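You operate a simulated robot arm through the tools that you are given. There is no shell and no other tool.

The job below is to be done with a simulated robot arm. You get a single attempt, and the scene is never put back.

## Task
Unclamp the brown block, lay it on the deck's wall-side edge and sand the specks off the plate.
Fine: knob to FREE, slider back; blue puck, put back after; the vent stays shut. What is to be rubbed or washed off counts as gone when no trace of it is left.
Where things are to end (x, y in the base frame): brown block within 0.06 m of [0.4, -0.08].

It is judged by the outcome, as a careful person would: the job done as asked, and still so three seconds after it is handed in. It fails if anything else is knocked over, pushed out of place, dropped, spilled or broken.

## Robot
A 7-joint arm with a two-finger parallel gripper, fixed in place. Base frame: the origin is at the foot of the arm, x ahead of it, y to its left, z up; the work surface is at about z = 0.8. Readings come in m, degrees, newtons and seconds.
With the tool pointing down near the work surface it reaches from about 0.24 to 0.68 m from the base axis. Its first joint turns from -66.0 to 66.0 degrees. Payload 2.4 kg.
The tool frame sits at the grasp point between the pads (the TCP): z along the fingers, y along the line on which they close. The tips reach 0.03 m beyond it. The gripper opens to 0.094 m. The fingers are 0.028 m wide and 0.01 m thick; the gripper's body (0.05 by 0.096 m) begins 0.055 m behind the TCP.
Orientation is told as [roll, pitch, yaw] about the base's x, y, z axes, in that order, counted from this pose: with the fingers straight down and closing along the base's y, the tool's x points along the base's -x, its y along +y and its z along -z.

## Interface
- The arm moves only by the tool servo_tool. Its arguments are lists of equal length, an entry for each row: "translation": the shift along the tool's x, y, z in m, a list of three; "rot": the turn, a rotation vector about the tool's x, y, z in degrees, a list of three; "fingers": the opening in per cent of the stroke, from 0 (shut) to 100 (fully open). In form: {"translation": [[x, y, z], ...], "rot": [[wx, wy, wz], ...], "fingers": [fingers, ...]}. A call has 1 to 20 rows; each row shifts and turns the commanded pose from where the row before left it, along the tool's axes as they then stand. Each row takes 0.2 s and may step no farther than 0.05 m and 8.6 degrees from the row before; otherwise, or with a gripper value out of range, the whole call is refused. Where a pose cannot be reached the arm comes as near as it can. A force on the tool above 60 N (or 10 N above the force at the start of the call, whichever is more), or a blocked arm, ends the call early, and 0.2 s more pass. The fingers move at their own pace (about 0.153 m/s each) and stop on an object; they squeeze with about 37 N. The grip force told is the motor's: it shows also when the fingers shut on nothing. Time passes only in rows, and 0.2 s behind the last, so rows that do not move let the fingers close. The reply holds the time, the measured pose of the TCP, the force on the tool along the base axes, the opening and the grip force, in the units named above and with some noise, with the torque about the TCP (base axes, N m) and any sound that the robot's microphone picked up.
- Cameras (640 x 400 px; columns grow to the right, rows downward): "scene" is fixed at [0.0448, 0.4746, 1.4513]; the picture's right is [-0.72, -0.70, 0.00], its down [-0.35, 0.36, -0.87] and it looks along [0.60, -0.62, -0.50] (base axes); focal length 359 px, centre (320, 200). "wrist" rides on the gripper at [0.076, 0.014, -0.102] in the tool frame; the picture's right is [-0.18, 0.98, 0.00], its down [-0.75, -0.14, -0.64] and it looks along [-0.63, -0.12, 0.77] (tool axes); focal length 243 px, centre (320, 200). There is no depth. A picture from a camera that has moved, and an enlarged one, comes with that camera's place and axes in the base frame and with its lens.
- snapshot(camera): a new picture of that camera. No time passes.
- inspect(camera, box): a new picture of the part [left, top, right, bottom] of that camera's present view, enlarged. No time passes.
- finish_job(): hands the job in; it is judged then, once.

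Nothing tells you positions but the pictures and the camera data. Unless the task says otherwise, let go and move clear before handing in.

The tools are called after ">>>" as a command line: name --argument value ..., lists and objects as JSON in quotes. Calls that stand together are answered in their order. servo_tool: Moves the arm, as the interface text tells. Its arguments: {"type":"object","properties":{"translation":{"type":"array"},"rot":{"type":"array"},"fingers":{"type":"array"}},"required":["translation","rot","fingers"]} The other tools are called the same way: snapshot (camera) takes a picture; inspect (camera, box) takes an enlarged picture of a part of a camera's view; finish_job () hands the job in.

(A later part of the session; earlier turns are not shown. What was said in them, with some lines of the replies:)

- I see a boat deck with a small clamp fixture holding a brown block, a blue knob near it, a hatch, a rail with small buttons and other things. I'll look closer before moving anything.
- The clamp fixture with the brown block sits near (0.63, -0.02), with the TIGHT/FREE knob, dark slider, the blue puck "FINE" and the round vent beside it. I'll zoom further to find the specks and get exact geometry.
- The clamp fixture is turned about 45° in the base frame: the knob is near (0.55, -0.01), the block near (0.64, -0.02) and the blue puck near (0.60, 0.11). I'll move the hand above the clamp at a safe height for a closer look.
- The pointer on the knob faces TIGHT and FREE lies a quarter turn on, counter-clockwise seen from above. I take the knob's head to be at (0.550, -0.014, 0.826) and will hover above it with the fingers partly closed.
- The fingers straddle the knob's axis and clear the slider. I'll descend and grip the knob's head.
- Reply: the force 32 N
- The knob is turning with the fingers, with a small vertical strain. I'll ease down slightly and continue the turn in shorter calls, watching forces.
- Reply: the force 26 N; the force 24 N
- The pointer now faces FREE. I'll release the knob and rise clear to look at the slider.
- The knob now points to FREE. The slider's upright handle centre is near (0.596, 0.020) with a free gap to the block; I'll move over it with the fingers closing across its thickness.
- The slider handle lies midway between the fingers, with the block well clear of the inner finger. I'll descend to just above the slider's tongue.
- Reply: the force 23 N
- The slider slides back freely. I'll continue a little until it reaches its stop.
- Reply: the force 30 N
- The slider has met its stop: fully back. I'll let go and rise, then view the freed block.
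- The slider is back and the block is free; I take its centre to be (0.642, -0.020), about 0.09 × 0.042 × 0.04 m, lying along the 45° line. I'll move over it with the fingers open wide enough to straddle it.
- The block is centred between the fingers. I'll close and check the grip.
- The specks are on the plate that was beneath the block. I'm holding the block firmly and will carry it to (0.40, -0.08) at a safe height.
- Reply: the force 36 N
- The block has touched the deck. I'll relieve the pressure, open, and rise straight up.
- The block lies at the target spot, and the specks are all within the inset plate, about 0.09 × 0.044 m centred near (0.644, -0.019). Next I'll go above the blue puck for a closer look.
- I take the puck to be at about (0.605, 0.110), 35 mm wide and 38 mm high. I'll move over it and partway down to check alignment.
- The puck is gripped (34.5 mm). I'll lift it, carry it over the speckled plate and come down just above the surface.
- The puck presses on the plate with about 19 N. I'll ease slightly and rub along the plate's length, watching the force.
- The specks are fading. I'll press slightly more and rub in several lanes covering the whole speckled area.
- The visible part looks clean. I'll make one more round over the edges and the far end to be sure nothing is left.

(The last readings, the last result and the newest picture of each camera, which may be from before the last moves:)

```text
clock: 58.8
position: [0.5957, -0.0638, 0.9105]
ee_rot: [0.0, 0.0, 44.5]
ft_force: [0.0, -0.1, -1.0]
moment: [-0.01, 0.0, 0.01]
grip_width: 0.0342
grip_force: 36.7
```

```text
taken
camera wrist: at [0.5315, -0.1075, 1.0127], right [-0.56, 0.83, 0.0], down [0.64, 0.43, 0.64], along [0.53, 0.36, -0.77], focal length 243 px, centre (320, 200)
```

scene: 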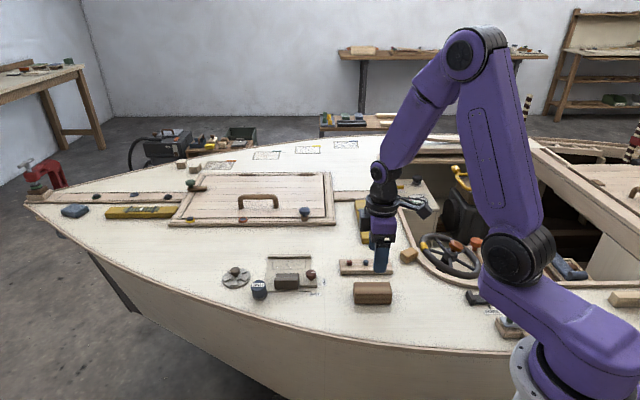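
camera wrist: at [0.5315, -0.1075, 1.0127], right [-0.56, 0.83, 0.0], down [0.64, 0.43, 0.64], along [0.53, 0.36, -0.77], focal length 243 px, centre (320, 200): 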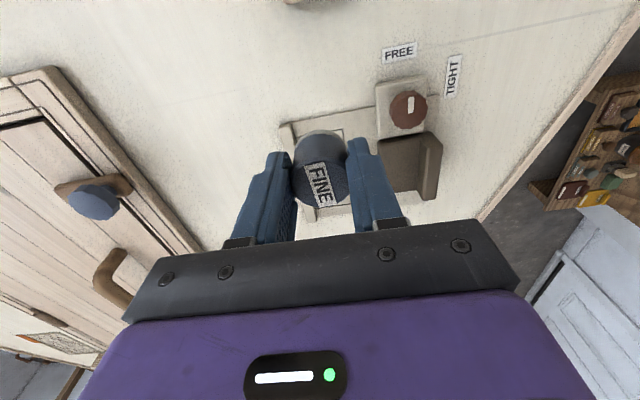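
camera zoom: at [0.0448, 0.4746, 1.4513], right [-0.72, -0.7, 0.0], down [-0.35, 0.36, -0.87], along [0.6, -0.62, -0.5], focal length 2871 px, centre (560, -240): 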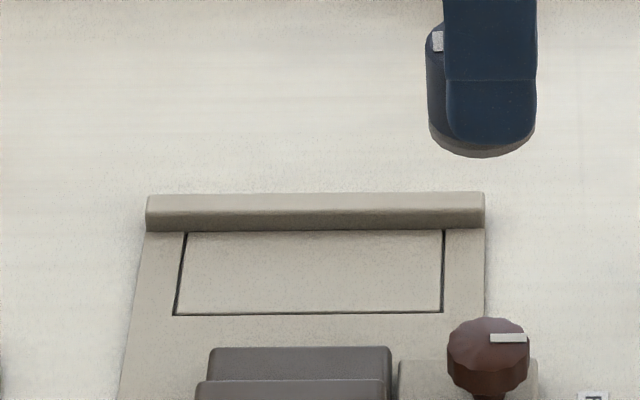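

>>> inspect --camera "scene" --box '[278, 254, 302, 272]'

>>> inspect --camera "scene" --box '[296, 254, 320, 272]'

```text
16.00 times, centred on (290, 263) of scene
camera zoom: at [0.0448, 0.4746, 1.4513], right [-0.72, -0.7, 0.0], down [-0.35, 0.36, -0.87], along [0.6, -0.62, -0.5], focal length 5743 px, centre (800, -808)
```

zoom: 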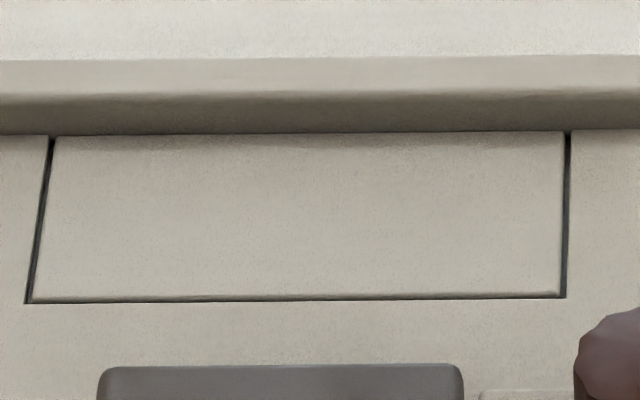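

```text
16.00 times, centred on (308, 263) of scene
camera zoom: at [0.0448, 0.4746, 1.4513], right [-0.72, -0.7, 0.0], down [-0.35, 0.36, -0.87], along [0.6, -0.62, -0.5], focal length 5743 px, centre (512, -808)
```

zoom: 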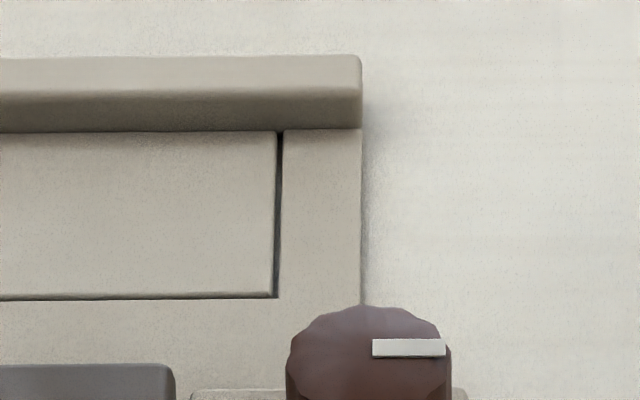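

The plate is clean with no trace left. Now I'll carry the puck back to exactly where it was picked up.

>>> servo_tool --translation '[[-0.0244, 0.0236, 0], [-0.0244, 0.0236, 0], [-0.0245, 0.0237, 0], [-0.0244, 0.0236, 0], [-0.0245, 0.0237, 0], [0, 0, 0.025], [0, 0, 0.02], [0, 0, 0.013], [0, 0, 0]]' --rot '[[0, 0, 0], [0, 0, 0], [0, 0, 0], [0, 0, 0], [0, 0, 0], [0, 0, 0], [0, 0, 0], [0, 0, 0], [0, 0, 0]]' --fingers '[0, 0, 0, 0, 0, 0, 0, 0, 0]'

>>> inspect --camera "scene" --box '[220, 240, 300, 310]'

>>> inspect --camera "wrist" --box '[240, 60, 400, 220]'

```text
clock: 60.8
position: [0.6027, 0.1072, 0.8514]
ee_rot: [0.0, 0.0, 44.4]
ft_force: [-0.2, -0.5, -0.3]
moment: [-0.05, -0.01, 0.02]
grip_width: 0.034
grip_force: 37.2
```

```text
5.71 times, centred on (260, 275) of scene
camera zoom: at [0.0448, 0.4746, 1.4513], right [-0.72, -0.7, 0.0], down [-0.35, 0.36, -0.87], along [0.6, -0.62, -0.5], focal length 2051 px, centre (663, -229)
```

zoom: 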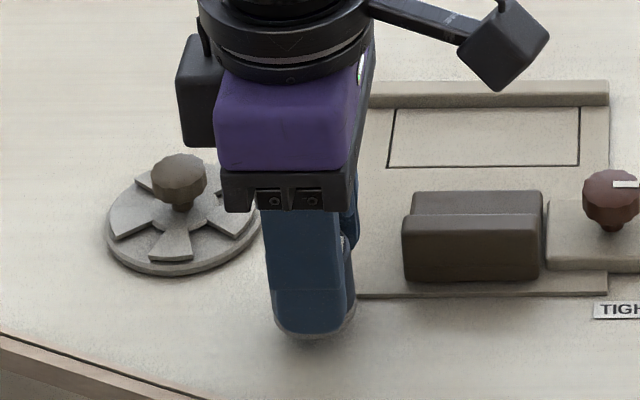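

```text
2.50 times, centred on (320, 140) of wrist
camera zoom: at [0.5384, 0.0638, 0.9533], right [-0.56, 0.83, 0.0], down [0.64, 0.43, 0.64], along [0.53, 0.36, -0.77], focal length 606 px, centre (320, 350)
```

zoom: 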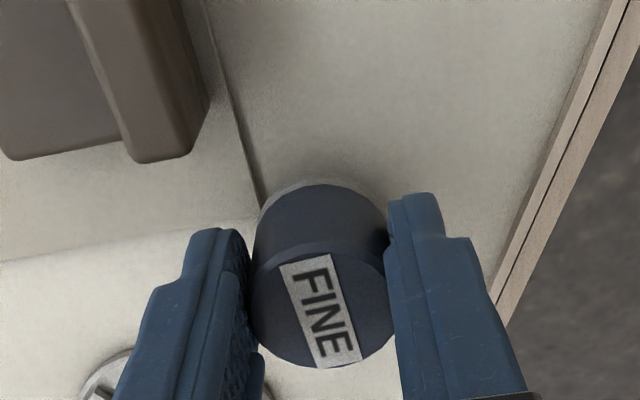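

>>> servo_tool --translation '[[0, 0, 0.002], [0, 0, 0.0015], [0, 0, 0.0015], [0, 0, 0]]' --rot '[[0, 0, 0], [0, 0, 0], [0, 0, 0], [0, 0, 0]]' --fingers '[0, 0, 0, 0]'

>>> servo_tool --translation '[[0, 0, 0.0008], [0, 0, 0]]' --rot '[[0, 0, 0], [0, 0, 0]]' --fingers '[0, 0]'

>>> servo_tool --translation '[[0, 0, 0.0008], [0, 0, 0]]' --rot '[[0, 0, 0], [0, 0, 0]]' --fingers '[0, 0]'

```text
clock: 61.8
position: [0.6013, 0.1076, 0.846]
ee_rot: [0.0, 0.0, 44.4]
ft_force: [-0.7, -0.7, 0.2]
moment: [-0.02, -0.01, -0.01]
grip_width: 0.0341
grip_force: 37.0
```

```text
clock: 62.4
position: [0.6005, 0.1067, 0.8468]
ee_rot: [0.0, 0.0, 44.6]
ft_force: [0.5, -0.7, -0.5]
moment: [0.01, -0.04, -0.01]
grip_width: 0.0343
grip_force: 37.1
```

```text
clock: 63.0
position: [0.6017, 0.1073, 0.8447]
ee_rot: [0.0, -0.1, 44.5]
ft_force: [-3.1, 1.1, 11.5]
moment: [-0.14, 0.08, -0.04]
grip_width: 0.0342
grip_force: 36.8
```

The puck touches the deck in its place. I'll ease off, open evenly and rise straight up.

>>> servo_tool --translation '[[0, 0, -0.0005], [0, 0, 0], [0, 0, 0], [0, 0, 0], [0, 0, -0.01], [0, 0, -0.03], [0, 0, -0.045], [0, 0, -0.045], [0, 0, 0]]' --rot '[[0, 0, 0], [0, 0, 0], [0, 0, 0], [0, 0, 0], [0, 0, 0], [0, 0, 0], [0, 0, 0], [0, 0, 0], [0, 0, 0]]' --fingers '[0, 42, 50, 50, 50, 50, 50, 50, 50]'

>>> snapshot --camera "scene"

>>> inspect --camera "scene" --box '[215, 255, 275, 305]'

>>> inspect --camera "scene" --box '[260, 240, 330, 300]'

```text
clock: 65.0
position: [0.6025, 0.1086, 0.9762]
ee_rot: [0.0, 0.0, 44.6]
ft_force: [0.0, 0.5, 0.3]
moment: [0.0, 0.01, 0.01]
grip_width: 0.047
grip_force: 0.0
```

```text
taken
```

scene: 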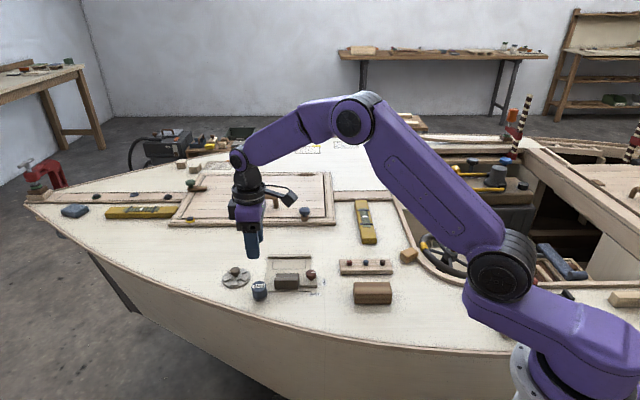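

```text
8.00 times, centred on (245, 280) of scene
camera zoom: at [0.0448, 0.4746, 1.4513], right [-0.72, -0.7, 0.0], down [-0.35, 0.36, -0.87], along [0.6, -0.62, -0.5], focal length 2871 px, centre (920, -440)
```

zoom: 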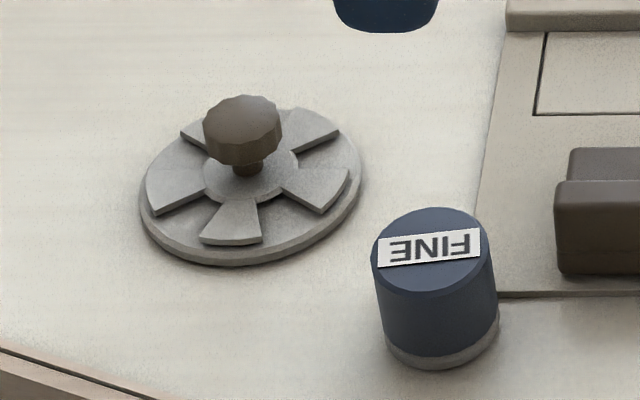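

```text
6.67 times, centred on (295, 270) of scene
camera zoom: at [0.0448, 0.4746, 1.4513], right [-0.72, -0.7, 0.0], down [-0.35, 0.36, -0.87], along [0.6, -0.62, -0.5], focal length 2393 px, centre (487, -267)
```

zoom: 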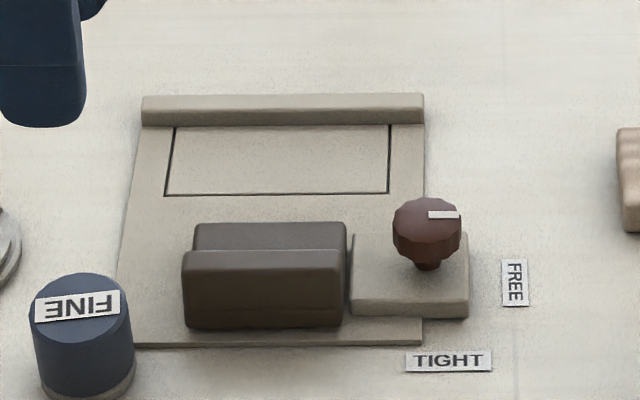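

Everything looks right: the puck is back, the vent is untouched, the knob is at FREE and the slider is back. I'll retract the arm clear and do a final check of the whole scene.

>>> servo_tool --translation '[[0, 0, -0.04], [0.0354, 0.0068, -0.02], [0.0354, 0.0068, -0.02], [0.0354, 0.0068, -0.02], [0.0354, 0.0068, -0.02], [0.0354, 0.0068, -0.01], [0, 0, 0], [0, 0, 0]]' --rot '[[0, 0, 0], [0, 0, 0], [0, 0, 0], [0, 0, 0], [0, 0, 0], [0, 0, 0], [0, 0, 0], [0, 0, 0]]' --fingers '[50, 50, 50, 50, 50, 50, 50, 50]'

>>> snapshot --camera "scene"

>>> snapshot --camera "wrist"

>>> inspect --camera "scene" --box '[210, 230, 410, 320]'

>>> inspect --camera "scene" --box '[278, 254, 312, 272]'

```text
clock: 66.8
position: [0.4501, 0.0044, 1.1056]
ee_rot: [0.0, 0.1, 44.5]
ft_force: [0.1, -0.5, -0.1]
moment: [0.0, -0.02, 0.05]
grip_width: 0.0469
grip_force: 0.1
```

```text
taken
```

scene: 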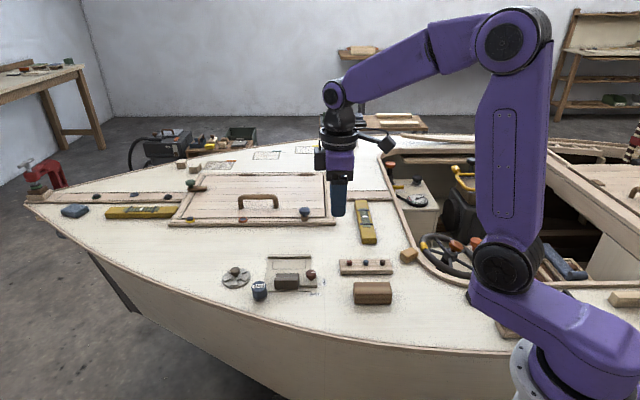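

```text
taken
camera wrist: at [0.3852, -0.0386, 1.2087], right [-0.56, 0.83, 0.0], down [0.64, 0.43, 0.64], along [0.53, 0.36, -0.77], focal length 243 px, centre (320, 200)
```

wrist: 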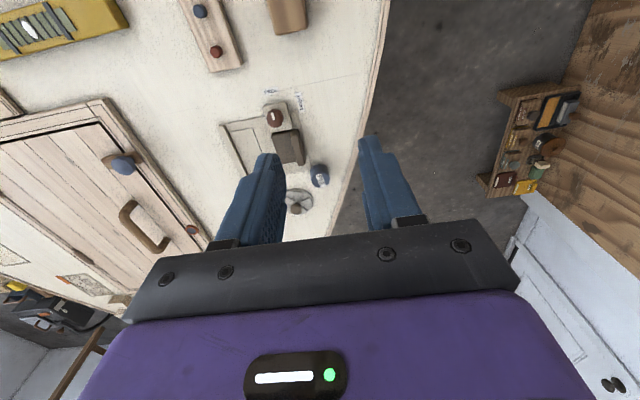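

```text
3.20 times, centred on (310, 275) of scene
camera zoom: at [0.0448, 0.4746, 1.4513], right [-0.72, -0.7, 0.0], down [-0.35, 0.36, -0.87], along [0.6, -0.62, -0.5], focal length 1148 px, centre (352, -40)
```

zoom: 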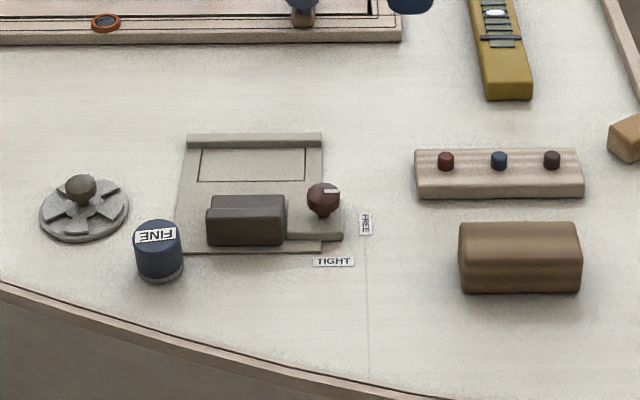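

```text
16.00 times, centred on (295, 263) of scene
camera zoom: at [0.0448, 0.4746, 1.4513], right [-0.72, -0.7, 0.0], down [-0.35, 0.36, -0.87], along [0.6, -0.62, -0.5], focal length 5743 px, centre (720, -808)
```

zoom: 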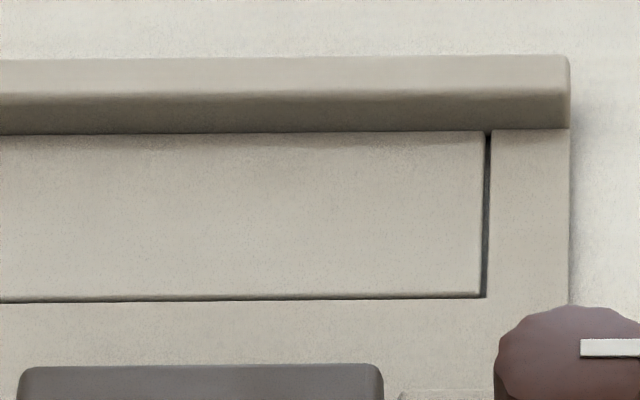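

All appears in order; I'll take one closer wrist look at the sanded plate before handing in, to be sure no faint trace remains.

>>> servo_tool --translation '[[-0.0082, -0.0302, 0.031], [-0.0082, -0.0302, 0.031], [-0.0082, -0.0302, 0.031], [-0.0082, -0.0302, 0.031], [-0.0081, -0.0302, 0.026], [0, 0, 0]]' --rot '[[0, 0, 0], [0, 0, 0], [0, 0, 0], [0, 0, 0], [0, 0, 0], [0, 0, 0]]' --fingers '[60, 70, 80, 90, 95, 95]'

>>> snapshot --camera "wrist"

>>> inspect --camera "wrist" --box '[270, 110, 370, 200]'

```text
clock: 68.2
position: [0.5846, -0.0723, 0.9603]
ee_rot: [0.0, 0.0, 44.4]
ft_force: [0.6, -0.4, 0.3]
moment: [0.0, 0.04, -0.05]
grip_width: 0.0896
grip_force: 0.0
```

```text
taken
camera wrist: at [0.5216, -0.1166, 1.0622], right [-0.56, 0.83, 0.0], down [0.64, 0.43, 0.64], along [0.53, 0.36, -0.77], focal length 243 px, centre (320, 200)
```

wrist: 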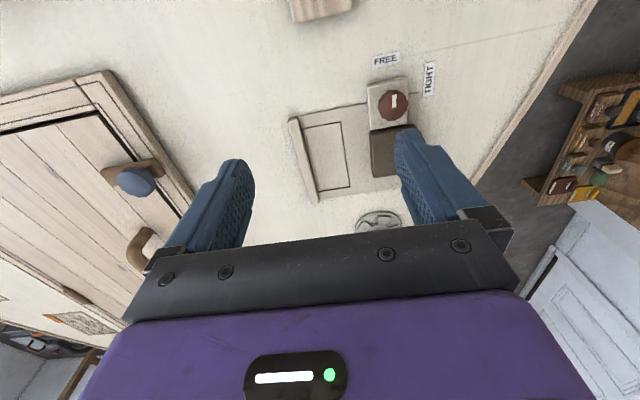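

```text
4.44 times, centred on (320, 155) of wrist
camera zoom: at [0.5216, -0.1166, 1.0622], right [-0.56, 0.83, 0.0], down [0.64, 0.43, 0.64], along [0.53, 0.36, -0.77], focal length 1078 px, centre (320, 400)
```

zoom: 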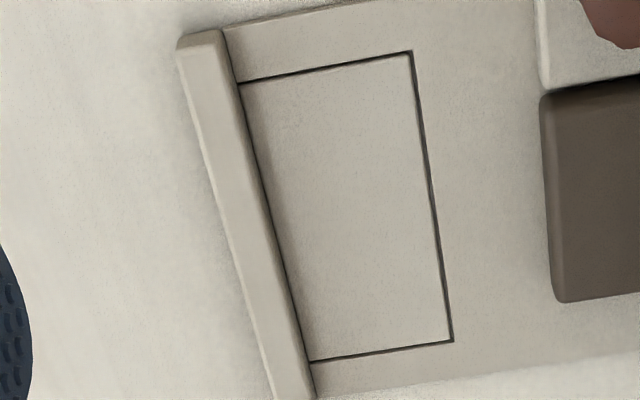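

>>> inspect --camera "wrist" --box '[300, 118, 345, 146]'

>>> inspect --camera "wrist" --box '[305, 142, 355, 194]'

```text
14.22 times, centred on (322, 132) of wrist
camera zoom: at [0.5216, -0.1166, 1.0622], right [-0.56, 0.83, 0.0], down [0.64, 0.43, 0.64], along [0.53, 0.36, -0.77], focal length 3451 px, centre (284, 1167)
```

zoom: 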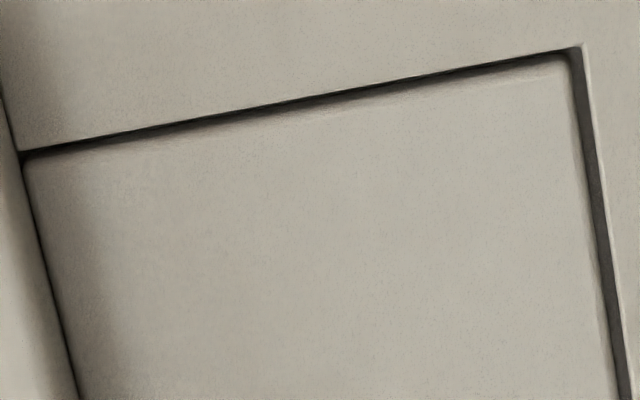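

```text
7.69 times, centred on (330, 168) of wrist
camera zoom: at [0.5216, -0.1166, 1.0622], right [-0.56, 0.83, 0.0], down [0.64, 0.43, 0.64], along [0.53, 0.36, -0.77], focal length 1866 px, centre (243, 446)
```

zoom: 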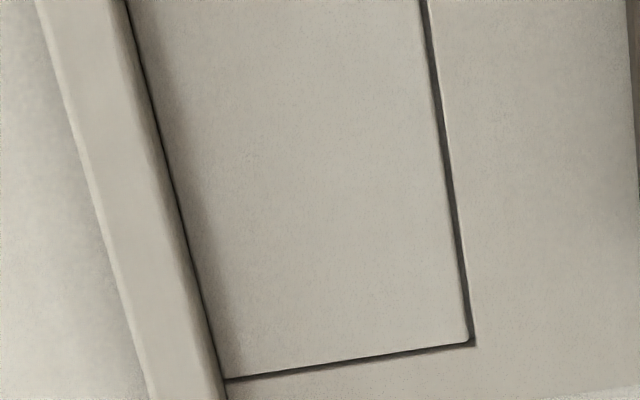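

The plate is wholly clean. I'll rise a little more and hand in.

>>> servo_tool --translation '[[0, 0, -0.04], [0.02, 0, -0.04], [0.03, 0, -0.03], [0.03, 0, -0.02], [0, 0, 0]]' --rot '[[0, 0, 0], [0, 0, 0], [0, 0, 0], [0, 0, 0], [0, 0, 0]]' --fingers '[95, 95, 95, 95, 95]'

>>> snapshot --camera "scene"

```text
clock: 69.4
position: [0.5292, -0.1269, 1.0887]
ee_rot: [0.1, -0.1, 44.5]
ft_force: [0.2, -0.2, -0.5]
moment: [0.02, 0.01, 0.0]
grip_width: 0.0893
grip_force: 0.2
```

```text
taken
```

scene: 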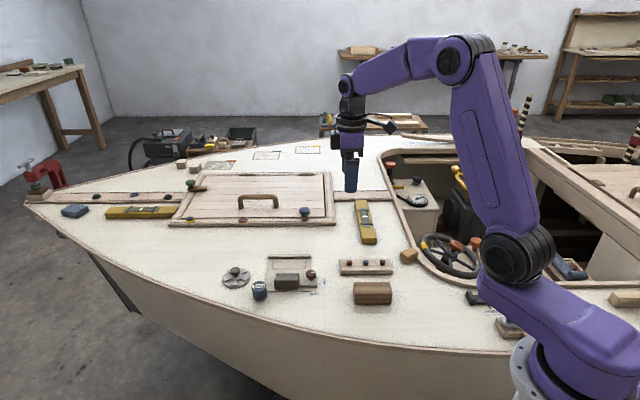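

The block rests at about (0.40, -0.08), the plate is clean, the knob is at FREE and the slider is back. The puck is in its place, the vent is untouched and the arm is clear, so I'm handing the job in.

>>> finish_job

```text
The job is handed in.
```

I see the brown block unclamped and lying on the deck at about (0.40, -0.08). No specks show on the plate, even in the closest pictures I could take.

- **Clamp:** the knob points to FREE and the slider is back against its stop.
- **Puck:** the blue puck is back beside the clamp, by the pictures about 5 mm from where it first stood.
- **Vent:** it was not touched and stays shut.

I saw nothing else moved, and the gripper is open and clear. The job is handed in, with nothing left to do.
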